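You operate a simulated robot arm through the tools that you are given. There is no shell and no other tool. Be economical: measure what you need, move in short steps, check, and stop when the job is done.

You run a simulated two-armed robot. Do the job below in one go: nothing can be reset, and whatever is moved stays where it is left.

TASK
Hoist the blue beam onto the lift table and unhook it.
Fine: wind it up 7 cm or more, land it mid-table, slide the hook back about 10 cm.

It is judged by the outcome, as a careful person would: the job done as asked, and still so three seconds after it is handed in. It fails if anything else is knocked over, pushed out of place, dropped, spilled or broken.

THE ROBOT
Two 7-joint arms with two-finger grippers on one trunk, on a base that drives. Base frame: it is fixed to the floor where the robot stands at the start and does not move with it; the origin is under the middle of the robot, x ahead of it, y to its left, z up. Units: mm, rad, N and s.
The left shoulder is at the start at [78, 151, 963], the right one opposite. With the tool pointing down near the work surface each hand reaches from about 100 to 780 mm from the robot's upright axis, wherever it stands, measured 20 degrees to its own side. Places, roughly: hoist trolley [700, 0, 1600]; top of the lift table [1300, -700, 400]; winch wheel [700, 0, 1200]. Payload 2.54 kg a hand.
Tool frame (each hand has its own): the origin (TCP) lies between the finger pads and is the grasp point; the fingertips stand 30 mm ahead of it; z points along the fingers, y is the line along which they close. The gripper opens to 116 mm. The gripper's body begins 95 mm behind the TCP.
Orientation is that of the tool frame in the base frame, as a unit quaternion [w, x, y, z]. With the fingers straight down and closing along the base's y, the tool's x points along the base's -x, its y along +y and its z along -z.

THE INTERFACE
- The arms move only by the tool drive_tool. It takes "left_commands", "right_commands" or both (then of equal length, played together; a hand with none holds still); each is a list of rows, each a list of 2 entries, a list of its own where there are three numbers: the shift along the tool's x, y, z in units of 40 mm (1.0 is 40 mm), then the turn, a rotation vector about the tool's x, y, z in units of 6 degrees (1.0 is 6 degrees). In form: [[[tx, ty, tz], [wx, wy, wz]], ...]. A call has 1 to 20 rows; each row shifts and turns the commanded pose from where the row before left it, along the tool's axes as they then stand. "left_gripper" and "right_gripper" are, for a hand that has rows, the opening in per cent of the stroke, from 0 (shut) to 100 (fully open), set as the call begins (left out, the last holds). A call with a number of a shift or a turn outside -1 to 1 is refused whole. Each row takes 0.2 s and may step no farther than 50 mm and 0.15 rad from the row before; otherwise, or with a gripper value out of range, the whole call is refused. Where a pose cannot be reached the arm comes as near as it can. A force on the tool above 90 N (or 10 N above the force at the start of the call, whichever is more), or a blocked arm, ends the call early, and 0.2 s more pass. Each finger travels about 72 mm/s and halts on what it meets, pressing with about 43 N; the grip force reading is that of the motor and also rises with nothing between the fingers. The clock runs only during rows and for 0.2 s after the last one: add rows that do not move to give the fingers time. The reply holds the time, the measured pose of the TCP, the force on the tool along the base axes, the opening and the grip force, in the units named above and with some noise, with the torque about the TCP (base axes, N m) and any sound that the robot's microphone picked up, and new pictures: "pictures" is both (left out), scene, wrist or none (wrist: the cameras of the hands that moved).
- Cameras (640 x 400 px; columns grow to the right, rows downward): "scene" is now at [161.8, 6, 1127.3]; the picture's right is [0.05, -1.00, 0.00], its down [-0.12, -0.01, -0.99] and it looks along [0.99, 0.05, -0.12] (base axes); focal length 214 px, centre (320, 200). "left" rides on the left gripper at [69, 15, -122] in its tool frame; the picture's right is [-0.21, 0.98, 0.00], its down [-0.83, -0.18, -0.53] and it looks along [-0.52, -0.11, 0.85] (tool axes); focal length 251 px, centre (320, 200). "right" rides on the right gripper at [69, -15, -122] in its tool frame; the picture's right is [0.21, 0.98, 0.00], its down [-0.83, 0.18, -0.53] and it looks along [-0.52, 0.11, 0.85] (tool axes); focal length 251 px, centre (320, 200). There is no depth. A picture from a camera that has moved, and an enlarged one, comes with that camera's place and axes in the base frame and with its lens.
- lift_body(by): slides the trunk up (or, below 0, down) by that many mm; the arms and the scene camera ride with it, the base frame stays. It gives what a move gives, with no picture.
- roll_base(legs): drives the robot by 1 to 6 legs, each [ahead, left, turn to the left] in mm, mm and rad, along the robot's own axes; the way and the turn of a leg run together, so that a leg with both is an arc; at most 1500 mm and 3.142 rad a leg. The arms and the cameras ride along, it lands a little off, and it stops where it bumps. It gives what a move gives, and a new picture of the scene camera.
- turn_head(pan, tilt): turns the head with the scene camera to pan (to the left, within 1.396 rad either way) and tilt (down, from -0.506 to 1.204), counted from straight ahead of the robot. It gives what a move gives, and a new picture of the scene camera.
- close_up(camera, box): a new picture of the part [left, top, right, bottom] of that camera's present view, enlarged. No time passes.
- hand_in(): hands the job in; it is judged then, once.

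Work in short steps. Places have to be worked out from the pictures, the camera data and where the tool is seen: move nearer, look again, correct. Check each grasp and each placing, and mend what went wrong. You have 120 turns and 260 pictures in all, those below and enlarged ones among them. Open the grippers and draw the arms clear of the work before you hand the job in, unless the task says otherwise; then end with one line.

The tools are called as name(argument=value, ...) on one line, values as JSON. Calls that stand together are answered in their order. drive_tool: Moves the arms, as the interface text tells. Its arguments: {"type":"object","properties":{"left_commands":{"type":"array","items":{"type":"array"}},"left_gripper":{"type":"number"},"right_commands":{"type":"array","items":{"type":"array"}},"right_gripper":{"type":"number"},"pictures":{"type":"string","enum":["both","scene","wrist","none"]}},"required":[]} The other tools are called the same way: lift_body (by) slides the trunk up or down; roll_base (legs) drives the base; turn_head (pan, tilt) turns the head that bears the scene camera; close_up (camera, box) takes an enlarged picture of a part of a camera's view; hand_in () hands the job in.

At the start:

```text
t: 0.0
left_ee_pos: [451.7, 164.4, 1169.7]
left_orientation: [0.0, 0.0, 1.0, 0.001]
left_ft_force: [0.0, -0.4, 0.8]
left_wrist_torque: [0.0, 0.01, -0.01]
left_gripper_width: 116.2
left_finger_force: 0.1
right_ee_pos: [375.4, -157.4, 999.5]
right_orientation: [0.0, 0.0, 1.0, 0.0]
right_ft_force: [-0.2, -0.8, -0.3]
right_wrist_torque: [-0.03, 0.03, 0.02]
right_gripper_width: 115.9
right_finger_force: 0.0
trunk travel left (down, up): [-200.0, 89.0]
robot x, y, heading: [2.6, -1.1, 0.0]
head pan, tilt: [0.054, 0.12]
```

scene: 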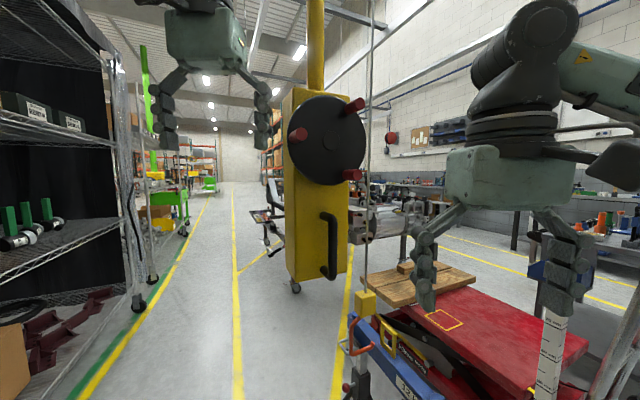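
right: 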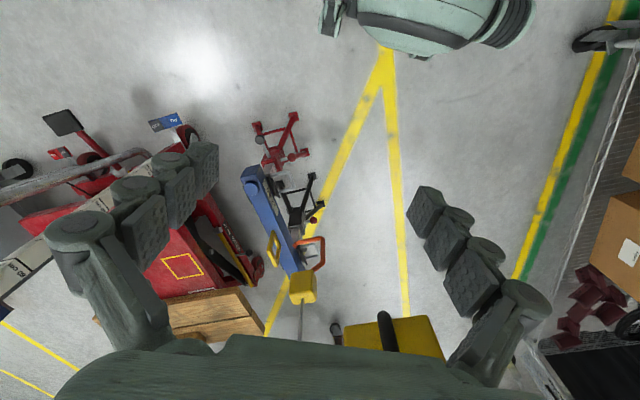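
left: 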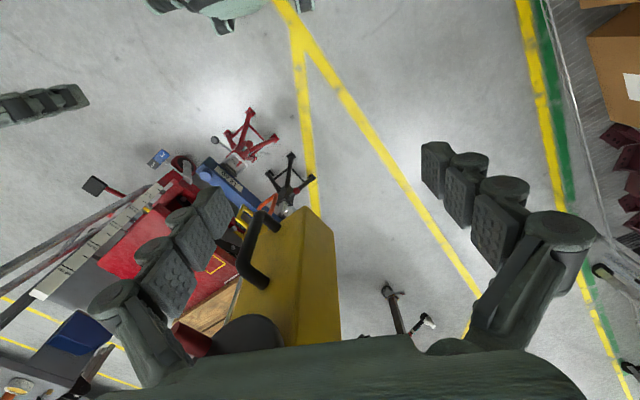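

I see a yellow pendant with a winch wheel (red knobs) and a black handle, a cable going down to a hook above a blue beam on stands, and the red lift table to the right with a yellow mark. I take closer looks first.

turn_head(pan=-0.35, tilt=0.5)

close_up(camera="right", box=[120, 80, 440, 350])

close_up(camera="left", box=[80, 80, 360, 350])

```text
t: 0.9
left_ee_pos: [451.7, 165.0, 1169.6]
left_orientation: [0.0, 0.0, 1.0, 0.0]
left_ft_force: [-1.0, -0.2, 0.2]
left_wrist_torque: [0.01, -0.01, -0.02]
left_gripper_width: 115.9
left_finger_force: 0.1
right_ee_pos: [374.9, -158.1, 1000.2]
right_orientation: [0.001, 0.0, 1.0, 0.0]
right_ft_force: [0.0, 0.8, -0.3]
right_wrist_torque: [0.0, -0.02, 0.02]
right_gripper_width: 115.9
right_finger_force: 0.1
trunk travel left (down, up): [-200.0, 89.0]
robot x, y, heading: [3.3, -2.6, -0.004]
head pan, tilt: [-0.351, 0.499]
camera scene: at [155.1, -30.2, 1092.2], right [-0.34, -0.94, 0.0], down [-0.45, 0.16, -0.88], along [0.82, -0.3, -0.48], focal length 214 px, centre (320, 200)
```

scene: 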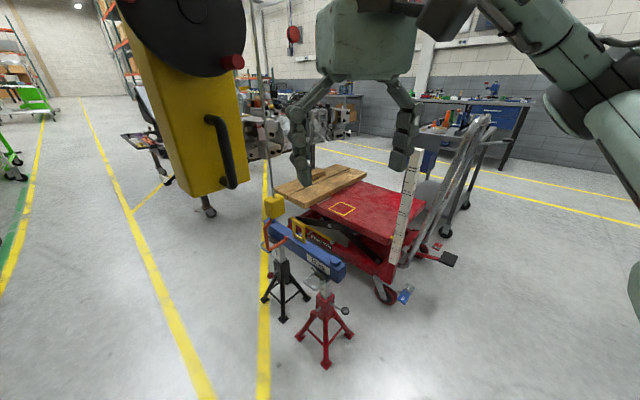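

```text
1.48 times, centred on (280, 215) of right
camera zoom: at [306.9, -173.5, 1122.6], right [-0.21, 0.98, 0.0], down [0.83, 0.18, 0.53], along [0.52, 0.11, -0.85], focal length 372 px, centre (379, 178)
```

zoom: 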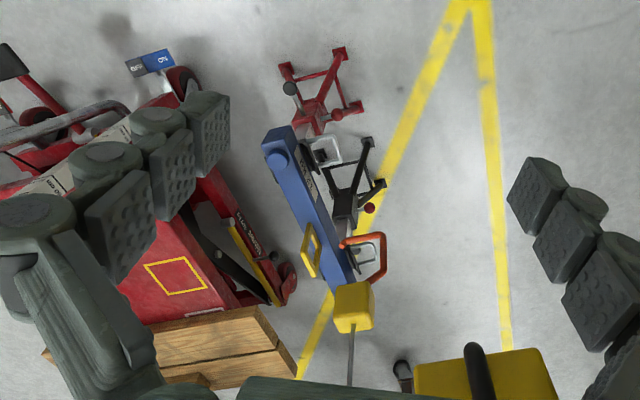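

```text
1.48 times, centred on (220, 215) of left
camera zoom: at [383.2, 180.3, 1293.1], right [0.21, 0.98, 0.0], down [0.83, -0.18, 0.53], along [0.52, -0.11, -0.85], focal length 372 px, centre (468, 178)
```

zoom: 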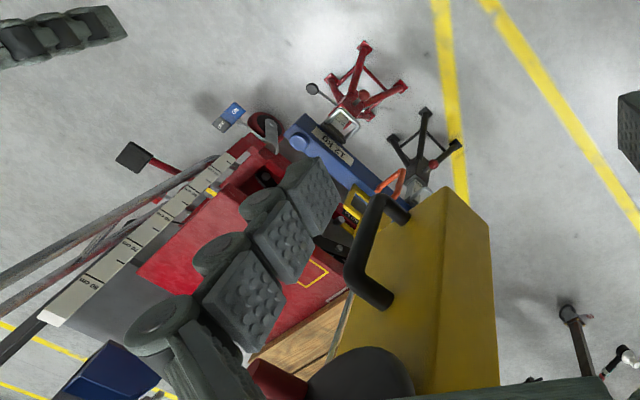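

I zoom on the beam and hook to see how it is attached.

close_up(camera="scene", box=[240, 170, 380, 300])

close_up(camera="right", box=[220, 150, 360, 320])

close_up(camera="scene", box=[110, 0, 290, 210])

turn_head(pan=0, tilt=-0.5)

```text
3.08 times, centred on (310, 235) of scene
camera zoom: at [155.1, -30.2, 1092.2], right [-0.34, -0.94, 0.0], down [-0.45, 0.16, -0.88], along [0.82, -0.3, -0.48], focal length 660 px, centre (351, 92)
```

zoom: 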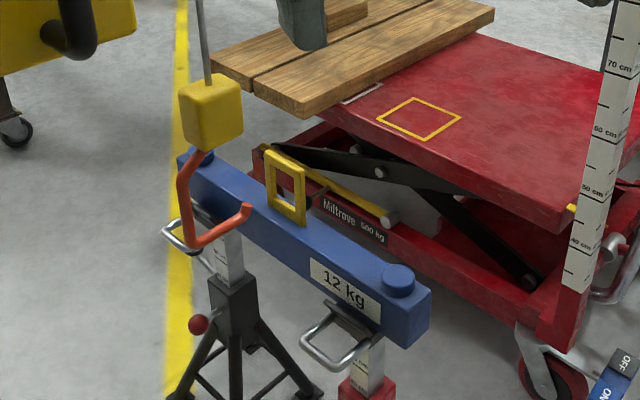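

```text
2.35 times, centred on (290, 235) of right
camera zoom: at [306.9, -173.5, 1122.6], right [-0.21, 0.98, 0.0], down [0.83, 0.18, 0.53], along [0.52, 0.11, -0.85], focal length 592 px, centre (391, 118)
```

zoom: 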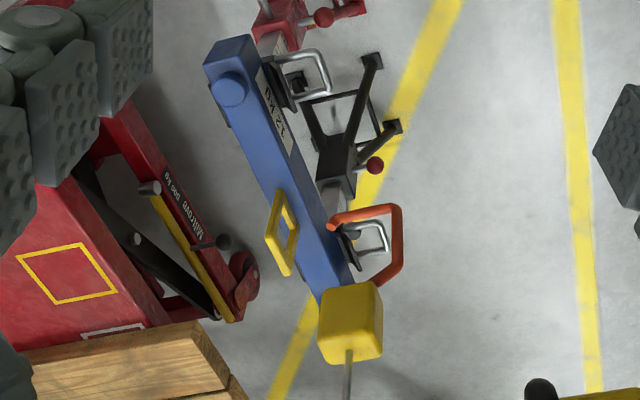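

```text
1.90 times, centred on (200, 105) of scene
camera zoom: at [155.1, -30.2, 1092.2], right [-0.34, -0.94, 0.0], down [-0.45, 0.16, -0.88], along [0.82, -0.3, -0.48], focal length 408 px, centre (549, 381)
```

zoom: 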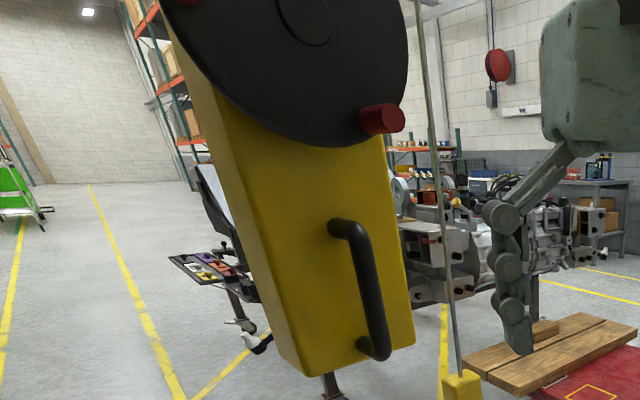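

```text
t: 2.1
left_ee_pos: [451.7, 165.6, 1170.0]
left_orientation: [0.0, 0.0, 1.0, 0.0]
left_ft_force: [0.6, -0.4, 0.5]
left_wrist_torque: [0.0, 0.0, -0.02]
left_gripper_width: 115.8
left_finger_force: 0.1
right_ee_pos: [375.1, -156.8, 998.4]
right_orientation: [0.0, 0.0, 1.0, 0.0]
right_ft_force: [-0.2, -0.2, 0.4]
right_wrist_torque: [0.0, -0.04, 0.01]
right_gripper_width: 115.8
right_finger_force: 0.0
trunk travel left (down, up): [-200.0, 89.0]
robot x, y, heading: [3.2, -2.0, 0.001]
head pan, tilt: [0.0, -0.499]
camera scene: at [136.7, 1.0, 1178.3], right [0.0, -1.0, 0.0], down [0.48, 0.0, -0.88], along [0.88, 0.0, 0.48], focal length 214 px, centre (320, 200)
```

scene: 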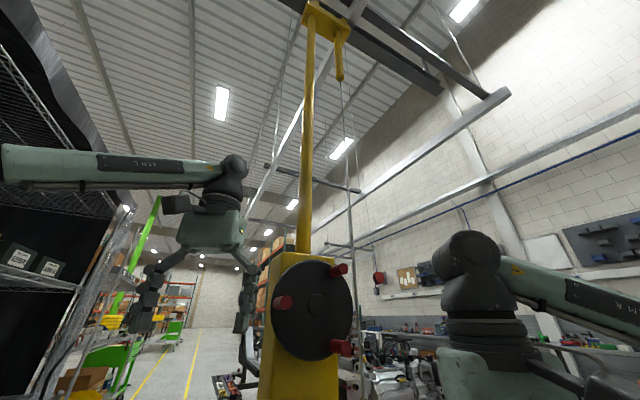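

close_up(camera="scene", box=[240, 0, 520, 180])

close_up(camera="scene", box=[240, 220, 400, 400])

turn_head(pan=-0.6, tilt=0.6)

close_up(camera="scene", box=[160, 80, 420, 260])

```text
2.22 times, centred on (380, 90) of scene
camera zoom: at [136.7, 1.0, 1178.3], right [0.0, -1.0, 0.0], down [0.48, 0.0, -0.88], along [0.88, 0.0, 0.48], focal length 477 px, centre (187, 444)
```

zoom: 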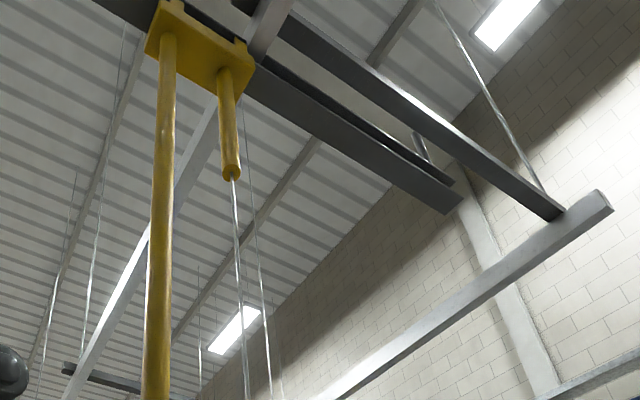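

```text
2.22 times, centred on (320, 310) of scene
camera zoom: at [136.7, 1.0, 1178.3], right [0.0, -1.0, 0.0], down [0.48, 0.0, -0.88], along [0.88, 0.0, 0.48], focal length 477 px, centre (320, -44)
```

zoom: 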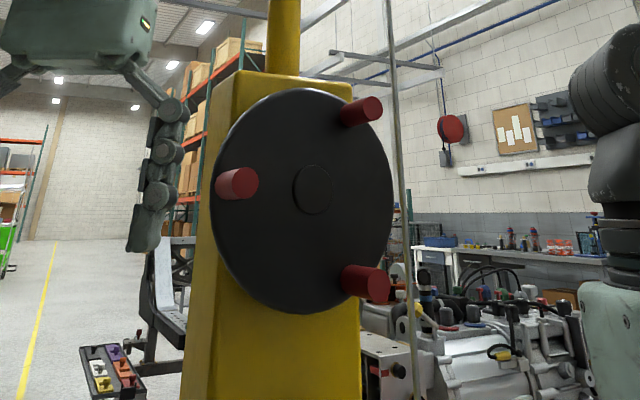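

```text
t: 3.5
left_ee_pos: [452.6, 163.9, 1170.2]
left_orientation: [0.0, 0.0, 1.0, 0.0]
left_ft_force: [0.3, 0.2, 0.9]
left_wrist_torque: [-0.05, 0.0, -0.03]
left_gripper_width: 115.8
left_finger_force: 0.0
right_ee_pos: [375.2, -157.7, 999.1]
right_orientation: [0.0, 0.001, 1.0, 0.0]
right_ft_force: [0.5, 0.6, 0.1]
right_wrist_torque: [0.02, 0.0, 0.0]
right_gripper_width: 115.9
right_finger_force: 0.0
trunk travel left (down, up): [-200.0, 89.0]
robot x, y, heading: [0.4, -1.8, 0.001]
head pan, tilt: [-0.6, 0.6]
camera scene: at [142.6, -48.9, 1083.1], right [-0.56, -0.83, 0.0], down [-0.47, 0.32, -0.83], along [0.68, -0.47, -0.56], focal length 214 px, centre (320, 200)
```

scene: 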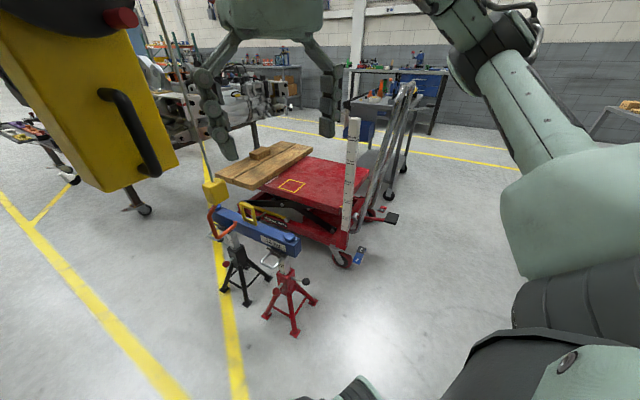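

```text
2.22 times, centred on (290, 170) of scene
camera zoom: at [142.6, -48.9, 1083.1], right [-0.56, -0.83, 0.0], down [-0.47, 0.32, -0.83], along [0.68, -0.47, -0.56], focal length 477 px, centre (387, 267)
```

zoom: 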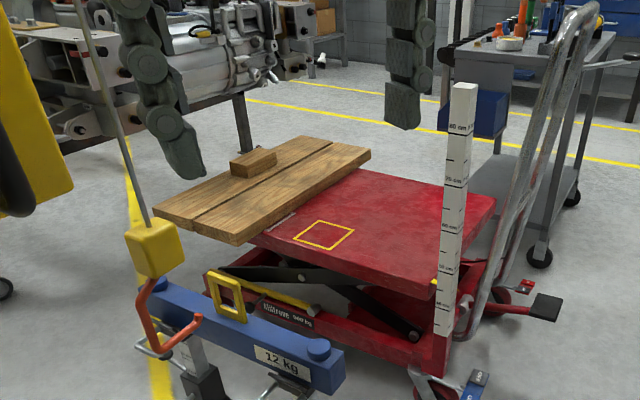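

The rail, table and beam axes appear to be turned ~28° from my frame (rail along about (0.465,-0.885)), and the wheel faces me at that angle. I turn the robot to square up with the wheel and shift a little along the rail.

roll_base(legs=[[0, 0, 0.484], [0, -180, 0]])

turn_head(pan=-0.15, tilt=0.1)

```text
t: 7.2
left_ee_pos: [408.9, 193.6, 1169.0]
left_orientation: [-0.001, -0.237, 0.972, 0.0]
left_ft_force: [0.4, -0.2, -0.4]
left_wrist_torque: [-0.02, 0.01, 0.01]
left_gripper_width: 115.9
left_finger_force: 0.0
right_ee_pos: [488.9, -128.5, 999.9]
right_orientation: [0.001, -0.236, 0.972, 0.001]
right_ft_force: [-0.4, 0.0, 0.2]
right_wrist_torque: [0.03, -0.01, 0.01]
right_gripper_width: 115.8
right_finger_force: 0.2
trunk travel left (down, up): [-200.0, 89.0]
robot x, y, heading: [83.6, -158.5, 0.478]
head pan, tilt: [-0.6, 0.6]
camera scene: at [232.0, -138.9, 1083.1], right [-0.12, -0.99, 0.0], down [-0.56, 0.07, -0.82], along [0.82, -0.1, -0.57], focal length 214 px, centre (320, 200)
```

scene: 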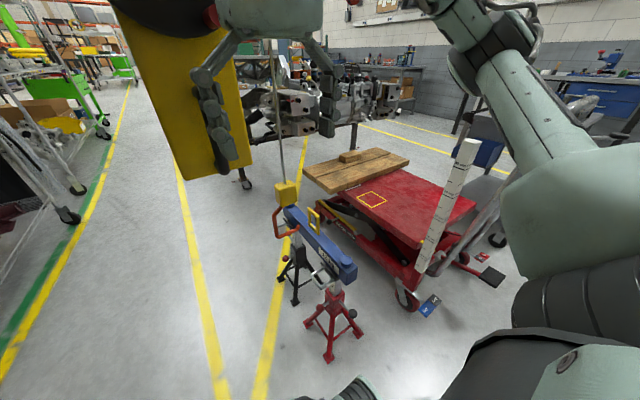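

```text
t: 8.2
left_ee_pos: [408.4, 194.9, 1170.8]
left_orientation: [-0.001, -0.236, 0.972, 0.0]
left_ft_force: [0.6, -0.8, 0.1]
left_wrist_torque: [0.02, -0.01, 0.02]
left_gripper_width: 116.0
left_finger_force: 0.1
right_ee_pos: [487.6, -128.3, 1000.5]
right_orientation: [0.001, -0.236, 0.972, 0.0]
right_ft_force: [0.2, -0.2, 0.6]
right_wrist_torque: [-0.01, 0.0, -0.01]
right_gripper_width: 116.0
right_finger_force: 0.2
trunk travel left (down, up): [-200.0, 89.0]
robot x, y, heading: [83.7, -159.4, 0.478]
head pan, tilt: [-0.15, 0.099]
camera scene: at [231.5, -98.4, 1129.2], right [0.32, -0.95, 0.0], down [-0.09, -0.03, -0.99], along [0.94, 0.32, -0.1], focal length 214 px, centre (320, 200)
```

scene: 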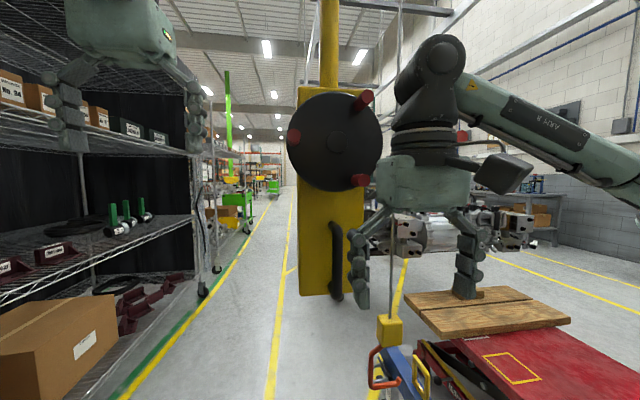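

Now I'm nearly square with the wheel. Closer look at wheel and handle.

close_up(camera="scene", box=[260, 60, 480, 320])

close_up(camera="scene", box=[340, 290, 500, 400])

close_up(camera="right", box=[0, 0, 640, 400])

```text
1.54 times, centred on (370, 190) of scene
camera zoom: at [231.5, -98.4, 1129.2], right [0.32, -0.95, 0.0], down [-0.09, -0.03, -0.99], along [0.94, 0.32, -0.1], focal length 330 px, centre (243, 215)
```

zoom: 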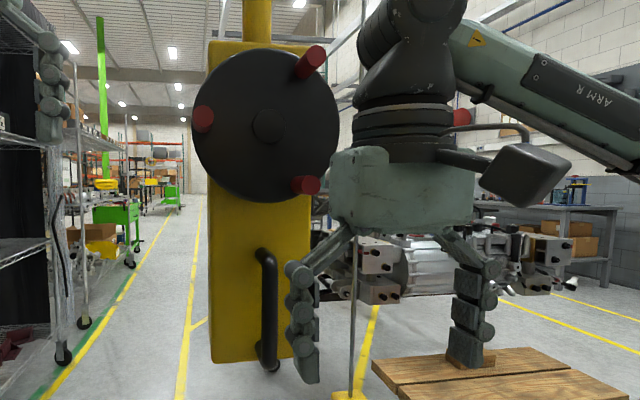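

```text
3.64 times, centred on (420, 345) of scene
camera zoom: at [231.5, -98.4, 1129.2], right [0.32, -0.95, 0.0], down [-0.09, -0.03, -0.99], along [0.94, 0.32, -0.1], focal length 780 px, centre (-44, -327)
```

zoom: 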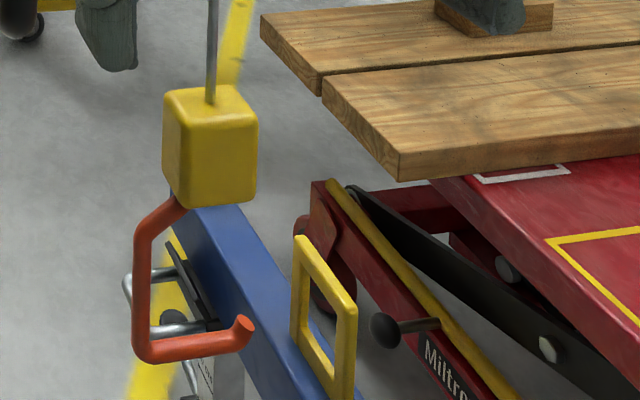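

```text
1.00 times, centred on (320, 200) of right (not enlarged: the box is as wide or as high as the picture)
camera zoom: at [434.1, -173.7, 1122.6], right [-0.64, 0.77, 0.0], down [0.65, 0.54, 0.53], along [0.41, 0.34, -0.85], focal length 251 px, centre (320, 200)
```

zoom: 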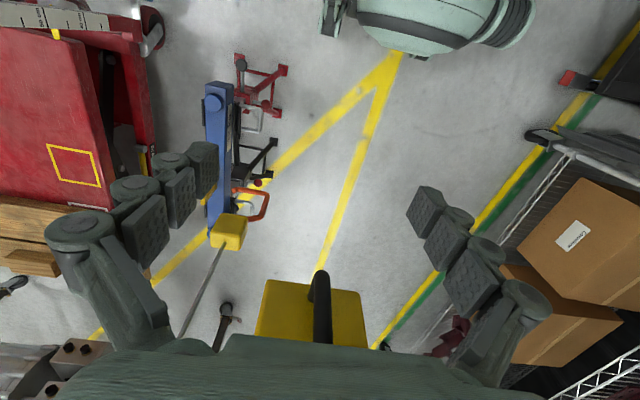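

Estimates: wheel hub ≈ (630,8,1198), knob circle radius ≈ 80 mm, handle bar vertical at ≈ (645,6), z 880–1030. I turn both tools to point horizontally forward (toward the box), in free space.

drive_tool(left_commands=[[[0, 0, 0], [0, -1, 0]], [[0, 0, 0], [0, -1, 0]], [[0, 0, 0], [0, -1, 0]], [[0, 0, 0], [0, -1, 0]], [[0, 0, 0], [0, -1, 0]], [[0, 0, 0], [0, -1, 0]], [[0, 0, 0], [0, -1, 0]], [[0, 0, 0], [0, -1, 0]], [[0, 0, 0], [0, -1, 0]], [[0, 0, 0], [0, -1, 0]], [[0, 0, 0], [0, -1, 0]], [[0, 0, 0], [0, -1, 0]], [[0, 0, 0], [0, -1, 0]], [[0, 0, 0], [0, -1, 0]], [[0, 0, 0], [0, -1, 0]], [[0, 0, 0], [0, 0, 0]]], right_commands=[[[0, 0, 0], [0, -1, 0]], [[0, 0, 0], [0, -1, 0]], [[0, 0, 0], [0, -1, 0]], [[0, 0, 0], [0, -1, 0]], [[0, 0, 0], [0, -1, 0]], [[0, 0, 0], [0, -1, 0]], [[0, 0, 0], [0, -1, 0]], [[0, 0, 0], [0, -1, 0]], [[0, 0, 0], [0, -1, 0]], [[0, 0, 0], [0, -1, 0]], [[0, 0, 0], [0, -1, 0]], [[0, 0, 0], [0, -1, 0]], [[0, 0, 0], [0, -1, 0]], [[0, 0, 0], [0, -1, 0]], [[0, 0, 0], [0, -1, 0]], [[0, 0, 0], [0, 0, 0]]])

```text
t: 11.6
left_ee_pos: [409.4, 194.0, 1170.5]
left_orientation: [0.688, -0.167, 0.687, 0.167]
left_ft_force: [-0.3, 0.1, 0.3]
left_wrist_torque: [0.0, -0.01, -0.03]
left_gripper_width: 115.9
left_finger_force: 0.2
right_ee_pos: [539.7, -36.2, 1130.7]
right_orientation: [0.686, -0.167, 0.688, 0.167]
right_ft_force: [-0.3, -0.4, -0.7]
right_wrist_torque: [0.01, -0.02, -0.04]
right_gripper_width: 116.1
right_finger_force: 0.0
right hand out of reach, approached as far as the arm can: row 8, 9, 10, 11, 12, 13, 14, 15
trunk travel left (down, up): [-200.0, 89.0]
robot x, y, heading: [79.3, -161.4, 0.481]
head pan, tilt: [-0.15, 0.099]
camera scene: at [231.4, -98.3, 1129.2], right [0.32, -0.95, 0.0], down [-0.09, -0.03, -1.0], along [0.94, 0.32, -0.1], focal length 214 px, centre (320, 200)
camera right: at [438.7, -106.8, 1061.9], right [-0.45, 0.87, -0.21], down [-0.56, -0.08, 0.83], along [0.7, 0.49, 0.52], focal length 251 px, centre (320, 200)
camera left: at [293.3, 152.2, 1102.0], right [-0.45, 0.87, 0.21], down [-0.39, -0.41, 0.83], along [0.8, 0.29, 0.52], focal length 251 px, centre (320, 200)
```

scene: 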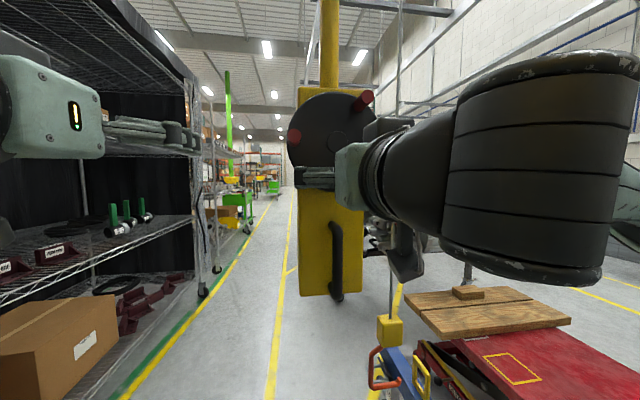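
right: 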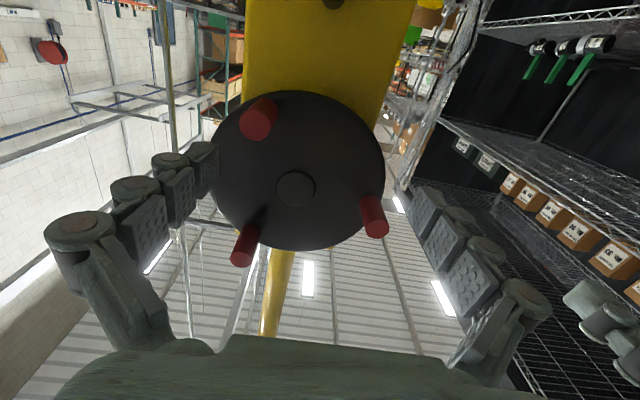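
left: 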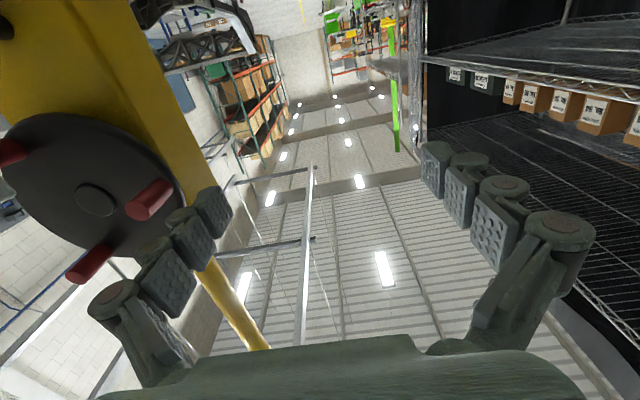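

The wheel is well seen now: hub cap ≈ (654,7,1202), knob radius ≈ 88 mm, knob tips ~43 mm proud of the cap. I lower the left hand straight down to handle height and check what the right hand's commanded pose does with a null row.

drive_tool(left_commands=[[[0.9, 0, 0], [0, 0, 0]], [[0.9, 0, 0], [0, 0, 0]], [[0.9, 0, 0], [0, 0, 0]], [[0.9, 0, 0], [0, 0, 0]], [[0.9, 0, 0], [0, 0, 0]], [[0.9, 0, 0], [0, 0, 0]], [[0, 0, 0], [0, 0, 0]]], right_commands=[[[0, 0, 0], [0, 0, 0]], [[0, 0, 0], [0, 0, 0]], [[0, 0, 0], [0, 0, 0]], [[0, 0, 0], [0, 0, 0]], [[0, 0, 0], [0, 0, 0]], [[0, 0, 0], [0, 0, 0]], [[0, 0, 0], [0, 0, 0]]])

```text
t: 13.2
left_ee_pos: [503.1, 206.8, 1026.6]
left_orientation: [0.687, -0.167, 0.687, 0.166]
left_ft_force: [0.6, 0.3, 0.0]
left_wrist_torque: [-0.01, -0.01, 0.01]
left_gripper_width: 115.8
left_finger_force: 0.0
left hand out of reach, approached as far as the arm can: row 1, 2, 3, 4, 5, 6
right_ee_pos: [540.2, -36.0, 1130.1]
right_orientation: [0.687, -0.166, 0.688, 0.166]
right_ft_force: [0.7, -0.4, 0.0]
right_wrist_torque: [0.02, 0.0, 0.03]
right_gripper_width: 115.9
right_finger_force: 0.0
trunk travel left (down, up): [-200.0, 89.0]
robot x, y, heading: [80.5, -162.1, 0.474]
head pan, tilt: [-0.15, 0.099]
camera scene: at [231.6, -98.1, 1129.2], right [0.32, -0.95, 0.0], down [-0.09, -0.03, -0.99], along [0.94, 0.32, -0.1], focal length 214 px, centre (320, 200)
camera right: at [438.7, -106.8, 1061.7], right [-0.45, 0.87, -0.21], down [-0.56, -0.08, 0.83], along [0.7, 0.49, 0.52], focal length 251 px, centre (320, 200)
camera left: at [388.5, 164.2, 959.6], right [-0.45, 0.87, 0.21], down [-0.39, -0.41, 0.83], along [0.8, 0.29, 0.52], focal length 251 px, centre (320, 200)
```

scene: 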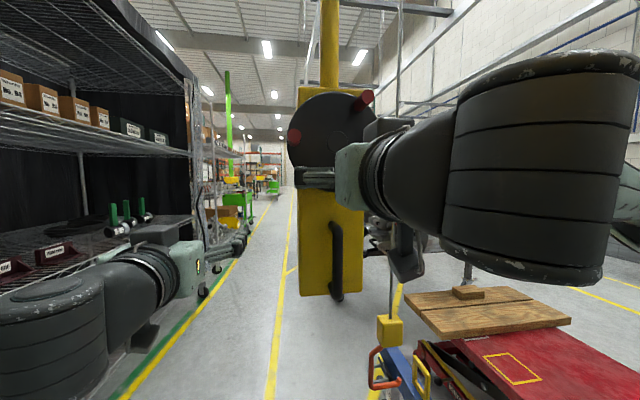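
right: 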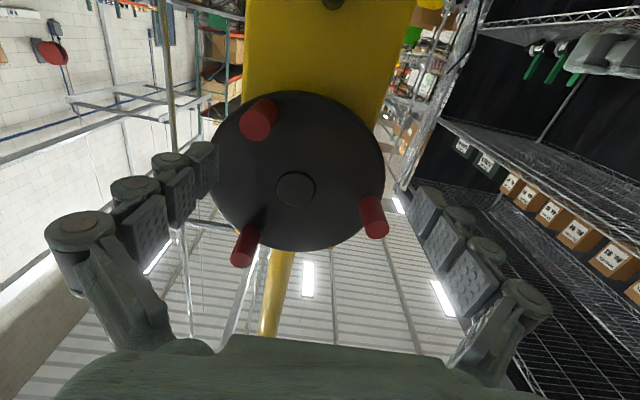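
left: 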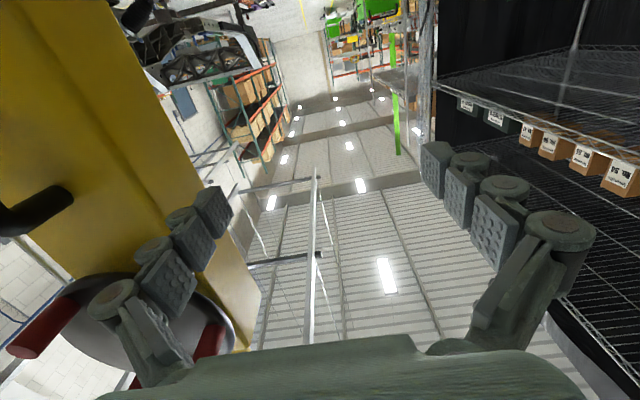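

The arms are cramped with horizontal tools this close; I back the base off 160 mm, away from the box.

roll_base(legs=[[-160, 0, 0]])

drive_tool(left_commands=[[[0.9, 0, 0], [0, 0, 0]], [[0.9, 0, 0], [0, 0, 0]], [[0, -0.9, 0], [0, 0, 0]], [[0, -0.9, 0], [0, 0, 0]], [[0, -0.9, 0], [0, 0, 0]], [[0, -0.9, 0], [0, 0, 0]], [[0, 0, 0], [0, 0, 0]]], pictures="both")

```text
t: 14.6
left_ee_pos: [360.5, 134.0, 1028.2]
left_orientation: [0.687, -0.167, 0.687, 0.167]
left_ft_force: [1.3, -0.3, 0.7]
left_wrist_torque: [-0.01, 0.0, 0.0]
left_gripper_width: 116.1
left_finger_force: 0.2
right_ee_pos: [398.3, -109.7, 1130.8]
right_orientation: [0.686, -0.166, 0.688, 0.166]
right_ft_force: [0.0, 0.1, -0.1]
right_wrist_torque: [-0.02, 0.02, 0.01]
right_gripper_width: 115.8
right_finger_force: 0.1
trunk travel left (down, up): [-200.0, 89.0]
robot x, y, heading: [-60.1, -236.1, 0.477]
head pan, tilt: [-0.15, 0.099]
camera scene: at [88.8, -171.7, 1129.3], right [0.32, -0.95, 0.0], down [-0.09, -0.03, -1.0], along [0.94, 0.32, -0.1], focal length 214 px, centre (320, 200)
```

scene: 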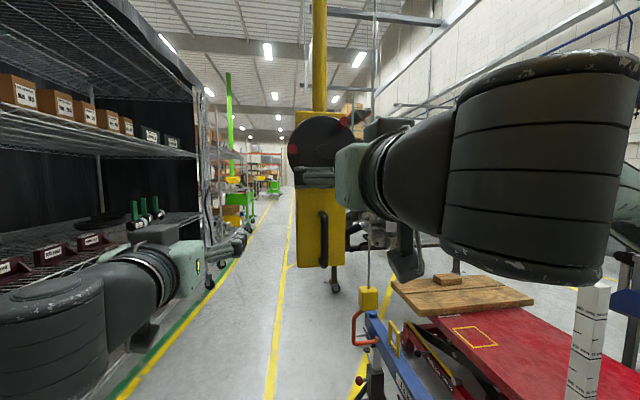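

```text
t: 16.2
left_ee_pos: [436.0, 6.1, 956.1]
left_orientation: [0.687, -0.167, 0.687, 0.167]
left_ft_force: [0.8, 0.7, -0.4]
left_wrist_torque: [0.01, 0.02, 0.01]
left_gripper_width: 116.1
left_finger_force: 0.1
left hand out of reach, approached as far as the arm can: row 1
right_ee_pos: [397.6, -110.2, 1130.2]
right_orientation: [0.686, -0.167, 0.688, 0.167]
right_ft_force: [1.1, -0.5, -0.3]
right_wrist_torque: [0.0, 0.03, 0.01]
right_gripper_width: 116.1
right_finger_force: 0.1
trunk travel left (down, up): [-200.0, 89.0]
robot x, y, heading: [-60.1, -233.4, 0.479]
head pan, tilt: [-0.15, 0.099]
camera scene: at [89.1, -171.5, 1129.2], right [0.32, -0.95, 0.0], down [-0.09, -0.03, -1.0], along [0.94, 0.32, -0.1], focal length 214 px, centre (320, 200)
camera left: at [319.8, -36.1, 888.9], right [-0.45, 0.87, 0.21], down [-0.39, -0.41, 0.83], along [0.8, 0.29, 0.52], focal length 251 px, centre (320, 200)
```

scene: 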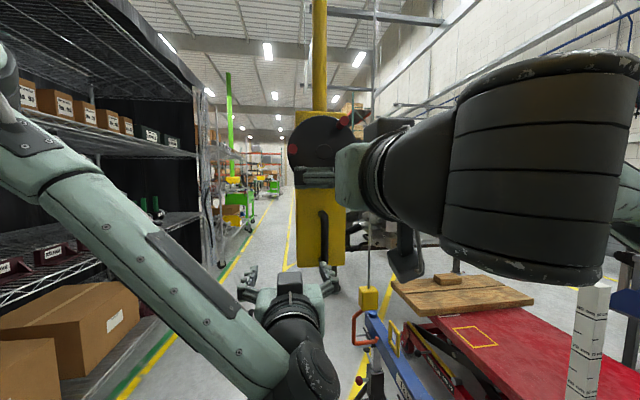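
left: 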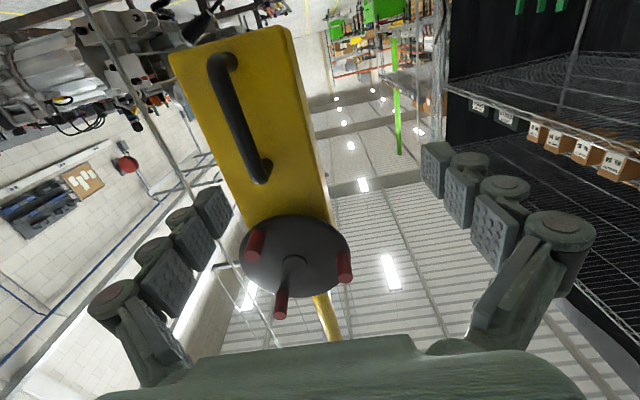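

Handle bar re-estimated at ≈ (657,7), z≈950. I align the left hand sideways and advance to about 45 mm short.

drive_tool(left_commands=[[[0, -0.9, 0], [0, 0, 0]], [[0, -0.9, 0], [0, 0, 0]], [[0, -0.72, 0], [0, 0, 0]], [[0, 0, 0.9], [0, 0, 0]], [[0, 0, 0.9], [0, 0, 0]], [[0, 0, 0.9], [0, 0, 0]], [[0, 0, 0.9], [0, 0, 0]], [[0, 0, 0], [0, 0, 0]]], left_gripper=100)

```text
t: 18.0
left_ee_pos: [608.8, -15.1, 956.6]
left_orientation: [0.687, -0.167, 0.687, 0.167]
left_ft_force: [0.2, -0.6, -0.3]
left_wrist_torque: [0.02, 0.03, 0.0]
left_gripper_width: 116.1
left_finger_force: 0.1
right_ee_pos: [397.2, -110.2, 1128.9]
right_orientation: [0.686, -0.166, 0.688, 0.166]
right_ft_force: [-0.1, 0.7, 1.0]
right_wrist_torque: [0.0, 0.0, -0.01]
right_gripper_width: 115.9
right_finger_force: 0.0
trunk travel left (down, up): [-200.0, 89.0]
robot x, y, heading: [-58.7, -230.8, 0.476]
head pan, tilt: [-0.15, 0.099]
camera scene: at [89.1, -171.5, 1129.3], right [0.32, -0.95, 0.0], down [-0.09, -0.03, -1.0], along [0.94, 0.32, -0.1], focal length 214 px, centre (320, 200)
camera left: at [493.3, -57.9, 888.9], right [-0.45, 0.87, 0.21], down [-0.39, -0.41, 0.83], along [0.8, 0.29, 0.52], focal length 251 px, centre (320, 200)
```

scene: 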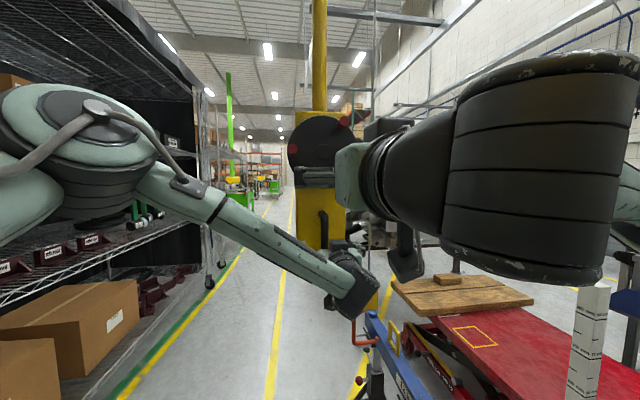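
left: 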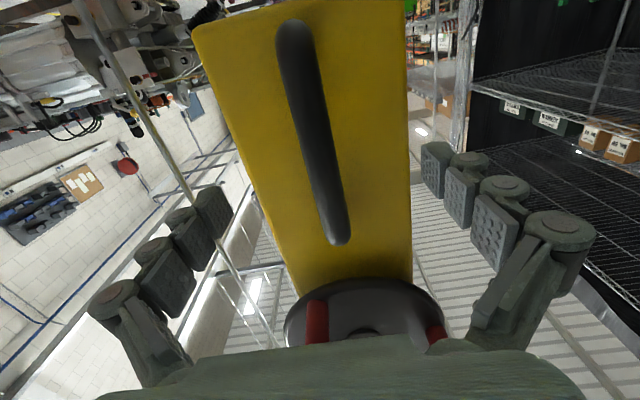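

The bar is laterally centred between the fingers. Advance ~46 mm and look.

drive_tool(left_commands=[[[0, 0, 0.6], [0, 0, 0]], [[0, 0, 0.55], [0, 0, 0]], [[0, 0, 0], [0, 0, 0]]], pictures="wrist")

```text
t: 18.8
left_ee_pos: [648.4, 6.1, 956.6]
left_orientation: [0.687, -0.169, 0.687, 0.169]
left_ft_force: [-0.2, 0.2, 0.5]
left_wrist_torque: [-0.01, 0.01, 0.01]
left_gripper_width: 116.3
left_finger_force: 0.1
right_ee_pos: [396.7, -109.5, 1130.8]
right_orientation: [0.687, -0.167, 0.687, 0.167]
right_ft_force: [1.3, -0.1, -0.3]
right_wrist_torque: [0.02, 0.02, 0.0]
right_gripper_width: 115.6
right_finger_force: 0.0
trunk travel left (down, up): [-200.0, 89.0]
robot x, y, heading: [-60.7, -231.4, 0.474]
head pan, tilt: [-0.15, 0.099]
camera left: at [532.5, -36.8, 888.8], right [-0.45, 0.87, 0.21], down [-0.39, -0.41, 0.83], along [0.8, 0.29, 0.52], focal length 251 px, centre (320, 200)
```

left: 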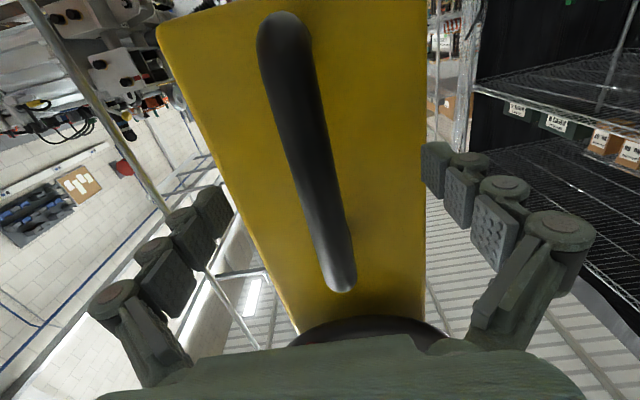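

Lateral fit is good; depth is uncertain, so I close gently and read the width.

drive_tool(left_commands=[[[0, 0, 0], [0, 0, 0]], [[0, 0, 0], [0, 0, 0]], [[0, 0, 0], [0, 0, 0]], [[0, 0, 0], [0, 0, 0]]], left_gripper=15)

```text
t: 19.8
left_ee_pos: [646.8, 5.2, 956.8]
left_orientation: [0.687, -0.168, 0.687, 0.169]
left_ft_force: [-0.8, 0.8, 0.2]
left_wrist_torque: [0.06, -0.06, 0.0]
left_gripper_width: 20.2
left_finger_force: 33.1
right_ee_pos: [397.5, -109.6, 1129.4]
right_orientation: [0.686, -0.167, 0.688, 0.167]
right_ft_force: [0.5, -1.3, -0.2]
right_wrist_torque: [-0.02, 0.0, 0.01]
right_gripper_width: 116.2
right_finger_force: 0.0
trunk travel left (down, up): [-200.0, 89.0]
robot x, y, heading: [-61.0, -231.0, 0.477]
head pan, tilt: [-0.15, 0.099]
camera scene: at [89.0, -171.4, 1129.2], right [0.32, -0.95, 0.0], down [-0.09, -0.03, -1.0], along [0.94, 0.32, -0.1], focal length 214 px, centre (320, 200)
camera left: at [532.2, -36.6, 888.7], right [-0.45, 0.87, 0.21], down [-0.39, -0.41, 0.83], along [0.8, 0.29, 0.52], focal length 251 px, centre (320, 200)
```

scene: 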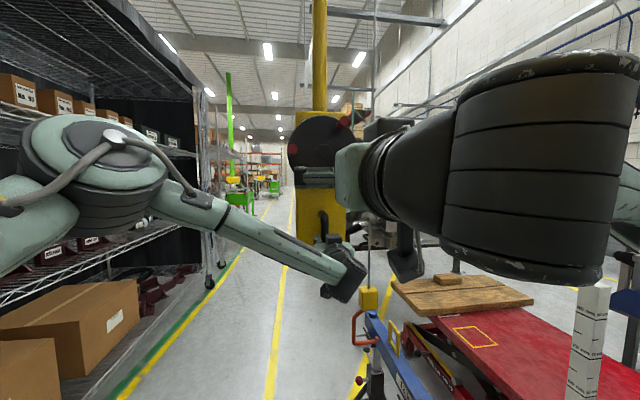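
left: 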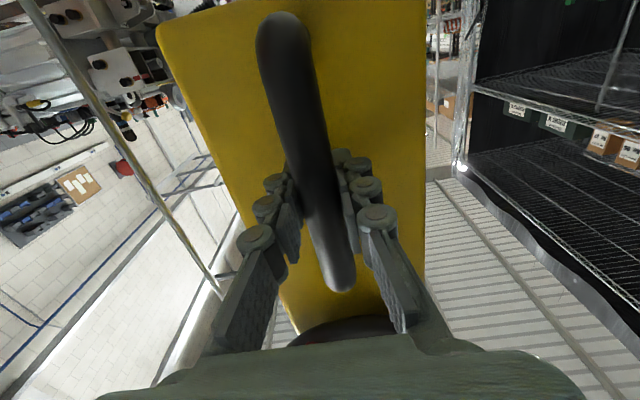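

The left hand holds the handle (20 mm bar). Now look at the hook and eye from here.

turn_head(pan=-0.4, tilt=0.45)

close_up(camera="scene", box=[270, 160, 430, 260])

```text
t: 20.6
left_ee_pos: [647.7, 5.5, 956.2]
left_orientation: [0.687, -0.168, 0.687, 0.168]
left_ft_force: [-2.0, 1.1, -0.7]
left_wrist_torque: [0.04, -0.05, 0.0]
left_gripper_width: 20.1
left_finger_force: 41.9
right_ee_pos: [396.5, -109.3, 1129.6]
right_orientation: [0.686, -0.166, 0.688, 0.166]
right_ft_force: [-0.5, -0.6, 0.6]
right_wrist_torque: [0.0, 0.01, -0.03]
right_gripper_width: 116.1
right_finger_force: 0.1
trunk travel left (down, up): [-200.0, 89.0]
robot x, y, heading: [-58.5, -236.4, 0.474]
head pan, tilt: [-0.4, 0.45]
camera scene: at [93.5, -193.7, 1096.7], right [0.08, -1.0, 0.0], down [-0.43, -0.03, -0.9], along [0.9, 0.07, -0.43], focal length 214 px, centre (320, 200)
```

scene: 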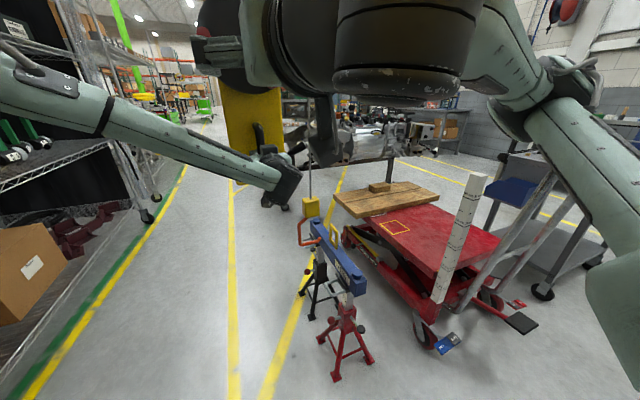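

```text
4.00 times, centred on (350, 210) of scene
camera zoom: at [93.5, -193.7, 1096.7], right [0.08, -1.0, 0.0], down [-0.43, -0.03, -0.9], along [0.9, 0.07, -0.43], focal length 858 px, centre (200, 160)
```

zoom: 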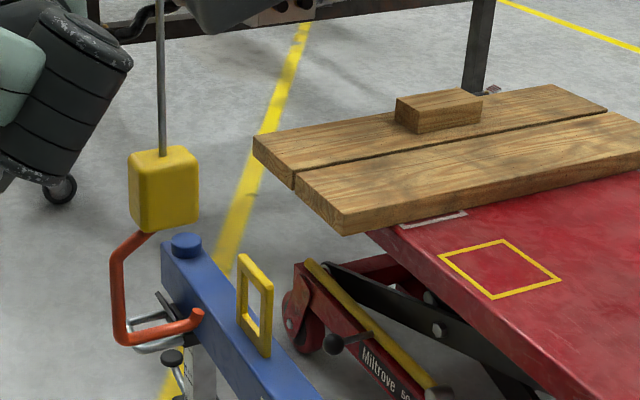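

The hook arm points along the rail and lines up with the eye's hole in height; about 100 mm of travel puts the eye right under the cable. I firm the grip and push the handle gently 40 mm along the rail to feel the resistance.

drive_tool(left_commands=[[[0, 0, 0], [0, 0, 0]], [[0, -0.2, 0], [0, 0, 0]], [[0, -0.2, 0], [0, 0, 0]], [[0, -0.2, 0], [0, 0, 0]], [[0, -0.2, 0], [0, 0, 0]], [[0, -0.2, 0], [0, 0, 0]], [[0, 0, 0], [0, 0, 0]], [[0, 0, 0], [0, 0, 0]], [[0, 0, 0], [0, 0, 0]]], left_gripper=0, pictures="none")

close_up(camera="scene", box=[270, 160, 430, 260])

```text
t: 22.6
left_ee_pos: [666.9, -32.3, 956.5]
left_orientation: [0.687, -0.167, 0.688, 0.167]
left_ft_force: [-3.9, 1.1, -2.0]
left_wrist_torque: [-0.11, 0.09, -0.05]
left_gripper_width: 20.0
left_finger_force: 41.9
right_ee_pos: [398.0, -108.6, 1130.4]
right_orientation: [0.687, -0.166, 0.688, 0.166]
right_ft_force: [-1.1, 0.1, 0.2]
right_wrist_torque: [0.0, 0.0, 0.02]
right_gripper_width: 116.1
right_finger_force: 0.1
trunk travel left (down, up): [-200.0, 89.0]
robot x, y, heading: [-60.4, -229.7, 0.474]
head pan, tilt: [-0.4, 0.45]
```

```text
4.00 times, centred on (350, 210) of scene
camera zoom: at [93.5, -194.0, 1096.7], right [0.08, -1.0, 0.0], down [-0.43, -0.03, -0.9], along [0.9, 0.07, -0.44], focal length 858 px, centre (200, 160)
```

zoom: 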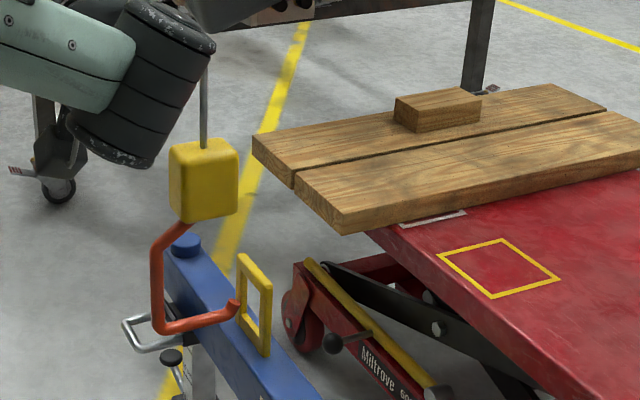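

It rolls freely. All my views share nearly the same slant, so lateral vs height alignment of hook and eye is ambiguous; I bring the right hand camera over the beam for a steeper view.

drive_tool(right_commands=[[[0, -1, 0], [0, 0, 0]], [[0, -1, 0], [0, 0, 0]], [[0, -1, 0], [0, 0, 0]], [[0, -1, 0], [0, 0, 0]], [[0, -1, 0], [0, 0, 0]], [[0.47, -0.18, 0.325], [0, 1, 0]], [[0.433, -0.18, 0.372], [0, 1, 0]], [[0.392, -0.18, 0.416], [0, 1, 0]], [[0.347, -0.18, 0.454], [0, 1, 0]], [[0.297, -0.18, 0.488], [0, 1, 0]], [[0.245, -0.18, 0.516], [0, 1, 0]], [[0.189, -0.18, 0.539], [0, 1, 0]], [[0.132, -0.18, 0.556], [0, 1, 0]], [[0.073, -0.18, 0.566], [0, 1, 0]], [[0.013, -0.18, 0.571], [0, 1, 0]], [[-0.046, -0.18, 0.57], [0, 1, 0]], [[-0.106, -0.18, 0.561], [0, 1, 0]], [[-0.164, -0.18, 0.547], [0, 1, 0]], [[-0.22, -0.18, 0.528], [0, 1, 0]], [[-0.274, -0.18, 0.501], [0, 1, 0]]])

close_up(camera="right", box=[220, 100, 460, 250])

```text
t: 26.8
left_ee_pos: [665.6, -31.7, 956.3]
left_orientation: [0.687, -0.168, 0.687, 0.168]
left_ft_force: [-2.7, -8.1, -3.6]
left_wrist_torque: [-0.06, -0.09, -0.22]
left_gripper_width: 20.1
left_finger_force: 42.5
right_ee_pos: [722.3, -279.0, 868.9]
right_orientation: [-0.002, -0.235, 0.972, 0.001]
right_ft_force: [-0.4, 0.2, 0.1]
right_wrist_torque: [0.02, 0.01, -0.01]
right_gripper_width: 115.8
right_finger_force: 0.1
right hand out of reach, approached as far as the arm can: row 1, 2
trunk travel left (down, up): [-200.0, 89.0]
robot x, y, heading: [-60.9, -234.6, 0.473]
head pan, tilt: [-0.4, 0.45]
camera scene: at [93.6, -194.7, 1096.7], right [0.08, -1.0, 0.0], down [-0.43, -0.03, -0.9], along [0.9, 0.07, -0.44], focal length 214 px, centre (320, 200)
camera right: at [669.1, -325.7, 991.8], right [-0.64, 0.77, 0.0], down [0.65, 0.54, 0.53], along [0.41, 0.34, -0.85], focal length 251 px, centre (320, 200)
```

scene: 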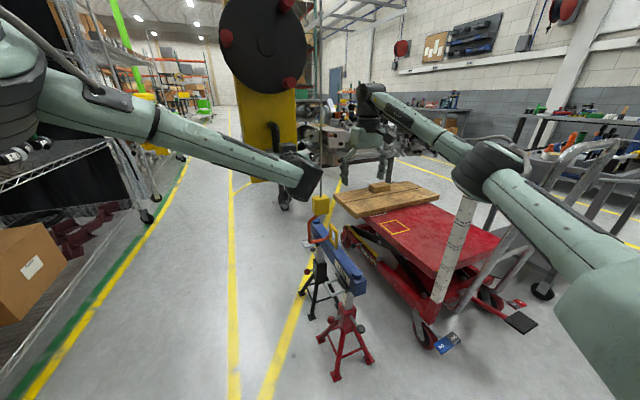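
right: 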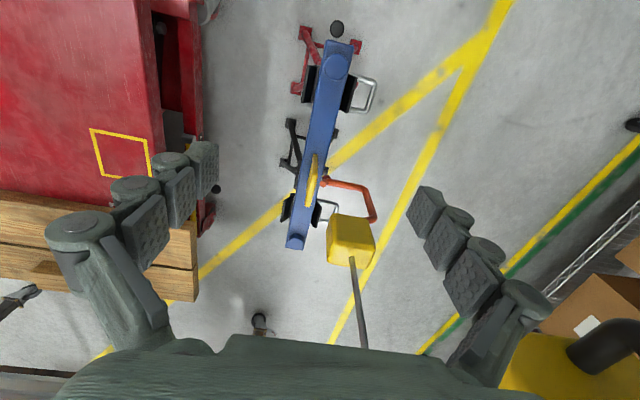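

```text
2.67 times, centred on (340, 175) of right
camera zoom: at [669.1, -325.7, 991.8], right [-0.64, 0.77, 0.0], down [0.65, 0.54, 0.53], along [0.41, 0.34, -0.85], focal length 670 px, centre (267, 267)
```

zoom: 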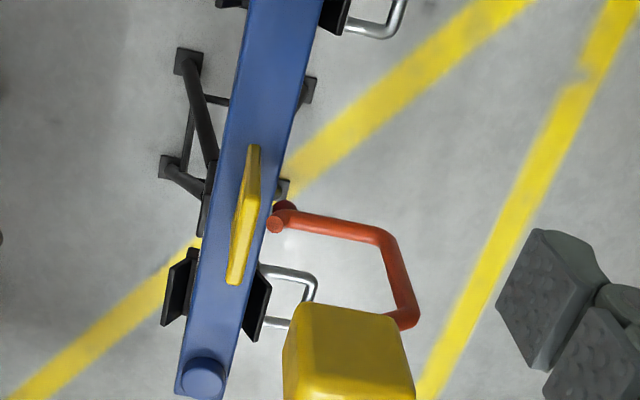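

Steep view confirms the hook tip heads for the centre of the eye. Push on 60 mm along the rail, slowly.

drive_tool(left_commands=[[[0, -0.2, 0], [0, 0, 0]], [[0, -0.2, 0], [0, 0, 0]], [[0, -0.2, 0], [0, 0, 0]], [[0, -0.2, 0], [0, 0, 0]], [[0, -0.2, 0], [0, 0, 0]], [[0, -0.2, 0], [0, 0, 0]], [[0, -0.2, 0], [0, 0, 0]], [[0, -0.1, 0], [0, 0, 0]], [[0, 0, 0], [0, 0, 0]], [[0, 0, 0], [0, 0, 0]], [[0, 0, 0], [0, 0, 0]]], pictures="none")

close_up(camera="right", box=[220, 100, 460, 250])

close_up(camera="scene", box=[270, 160, 430, 260])

```text
t: 29.2
left_ee_pos: [694.6, -83.5, 956.2]
left_orientation: [0.686, -0.168, 0.688, 0.167]
left_ft_force: [-15.7, -0.5, -10.5]
left_wrist_torque: [-0.06, 0.21, -0.05]
left_gripper_width: 19.9
left_finger_force: 42.1
right_ee_pos: [722.1, -278.4, 870.8]
right_orientation: [-0.001, -0.236, 0.972, 0.0]
right_ft_force: [-0.1, -1.0, -0.4]
right_wrist_torque: [0.02, 0.02, 0.0]
right_gripper_width: 116.4
right_finger_force: 0.1
trunk travel left (down, up): [-200.0, 89.0]
robot x, y, heading: [-62.3, -233.8, 0.476]
head pan, tilt: [-0.4, 0.45]
```

```text
2.67 times, centred on (340, 175) of right
camera zoom: at [668.7, -324.8, 991.9], right [-0.64, 0.77, 0.0], down [0.65, 0.54, 0.53], along [0.41, 0.34, -0.85], focal length 670 px, centre (267, 267)
```

zoom: 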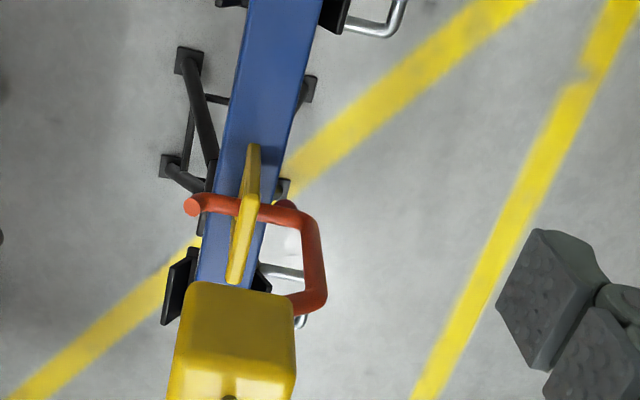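

```text
4.00 times, centred on (350, 210) of scene
camera zoom: at [93.3, -193.8, 1096.7], right [0.08, -1.0, 0.0], down [-0.43, -0.03, -0.9], along [0.9, 0.07, -0.43], focal length 858 px, centre (200, 160)
```

zoom: 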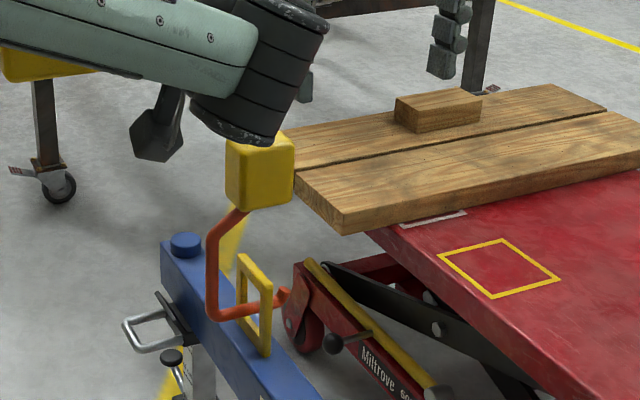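

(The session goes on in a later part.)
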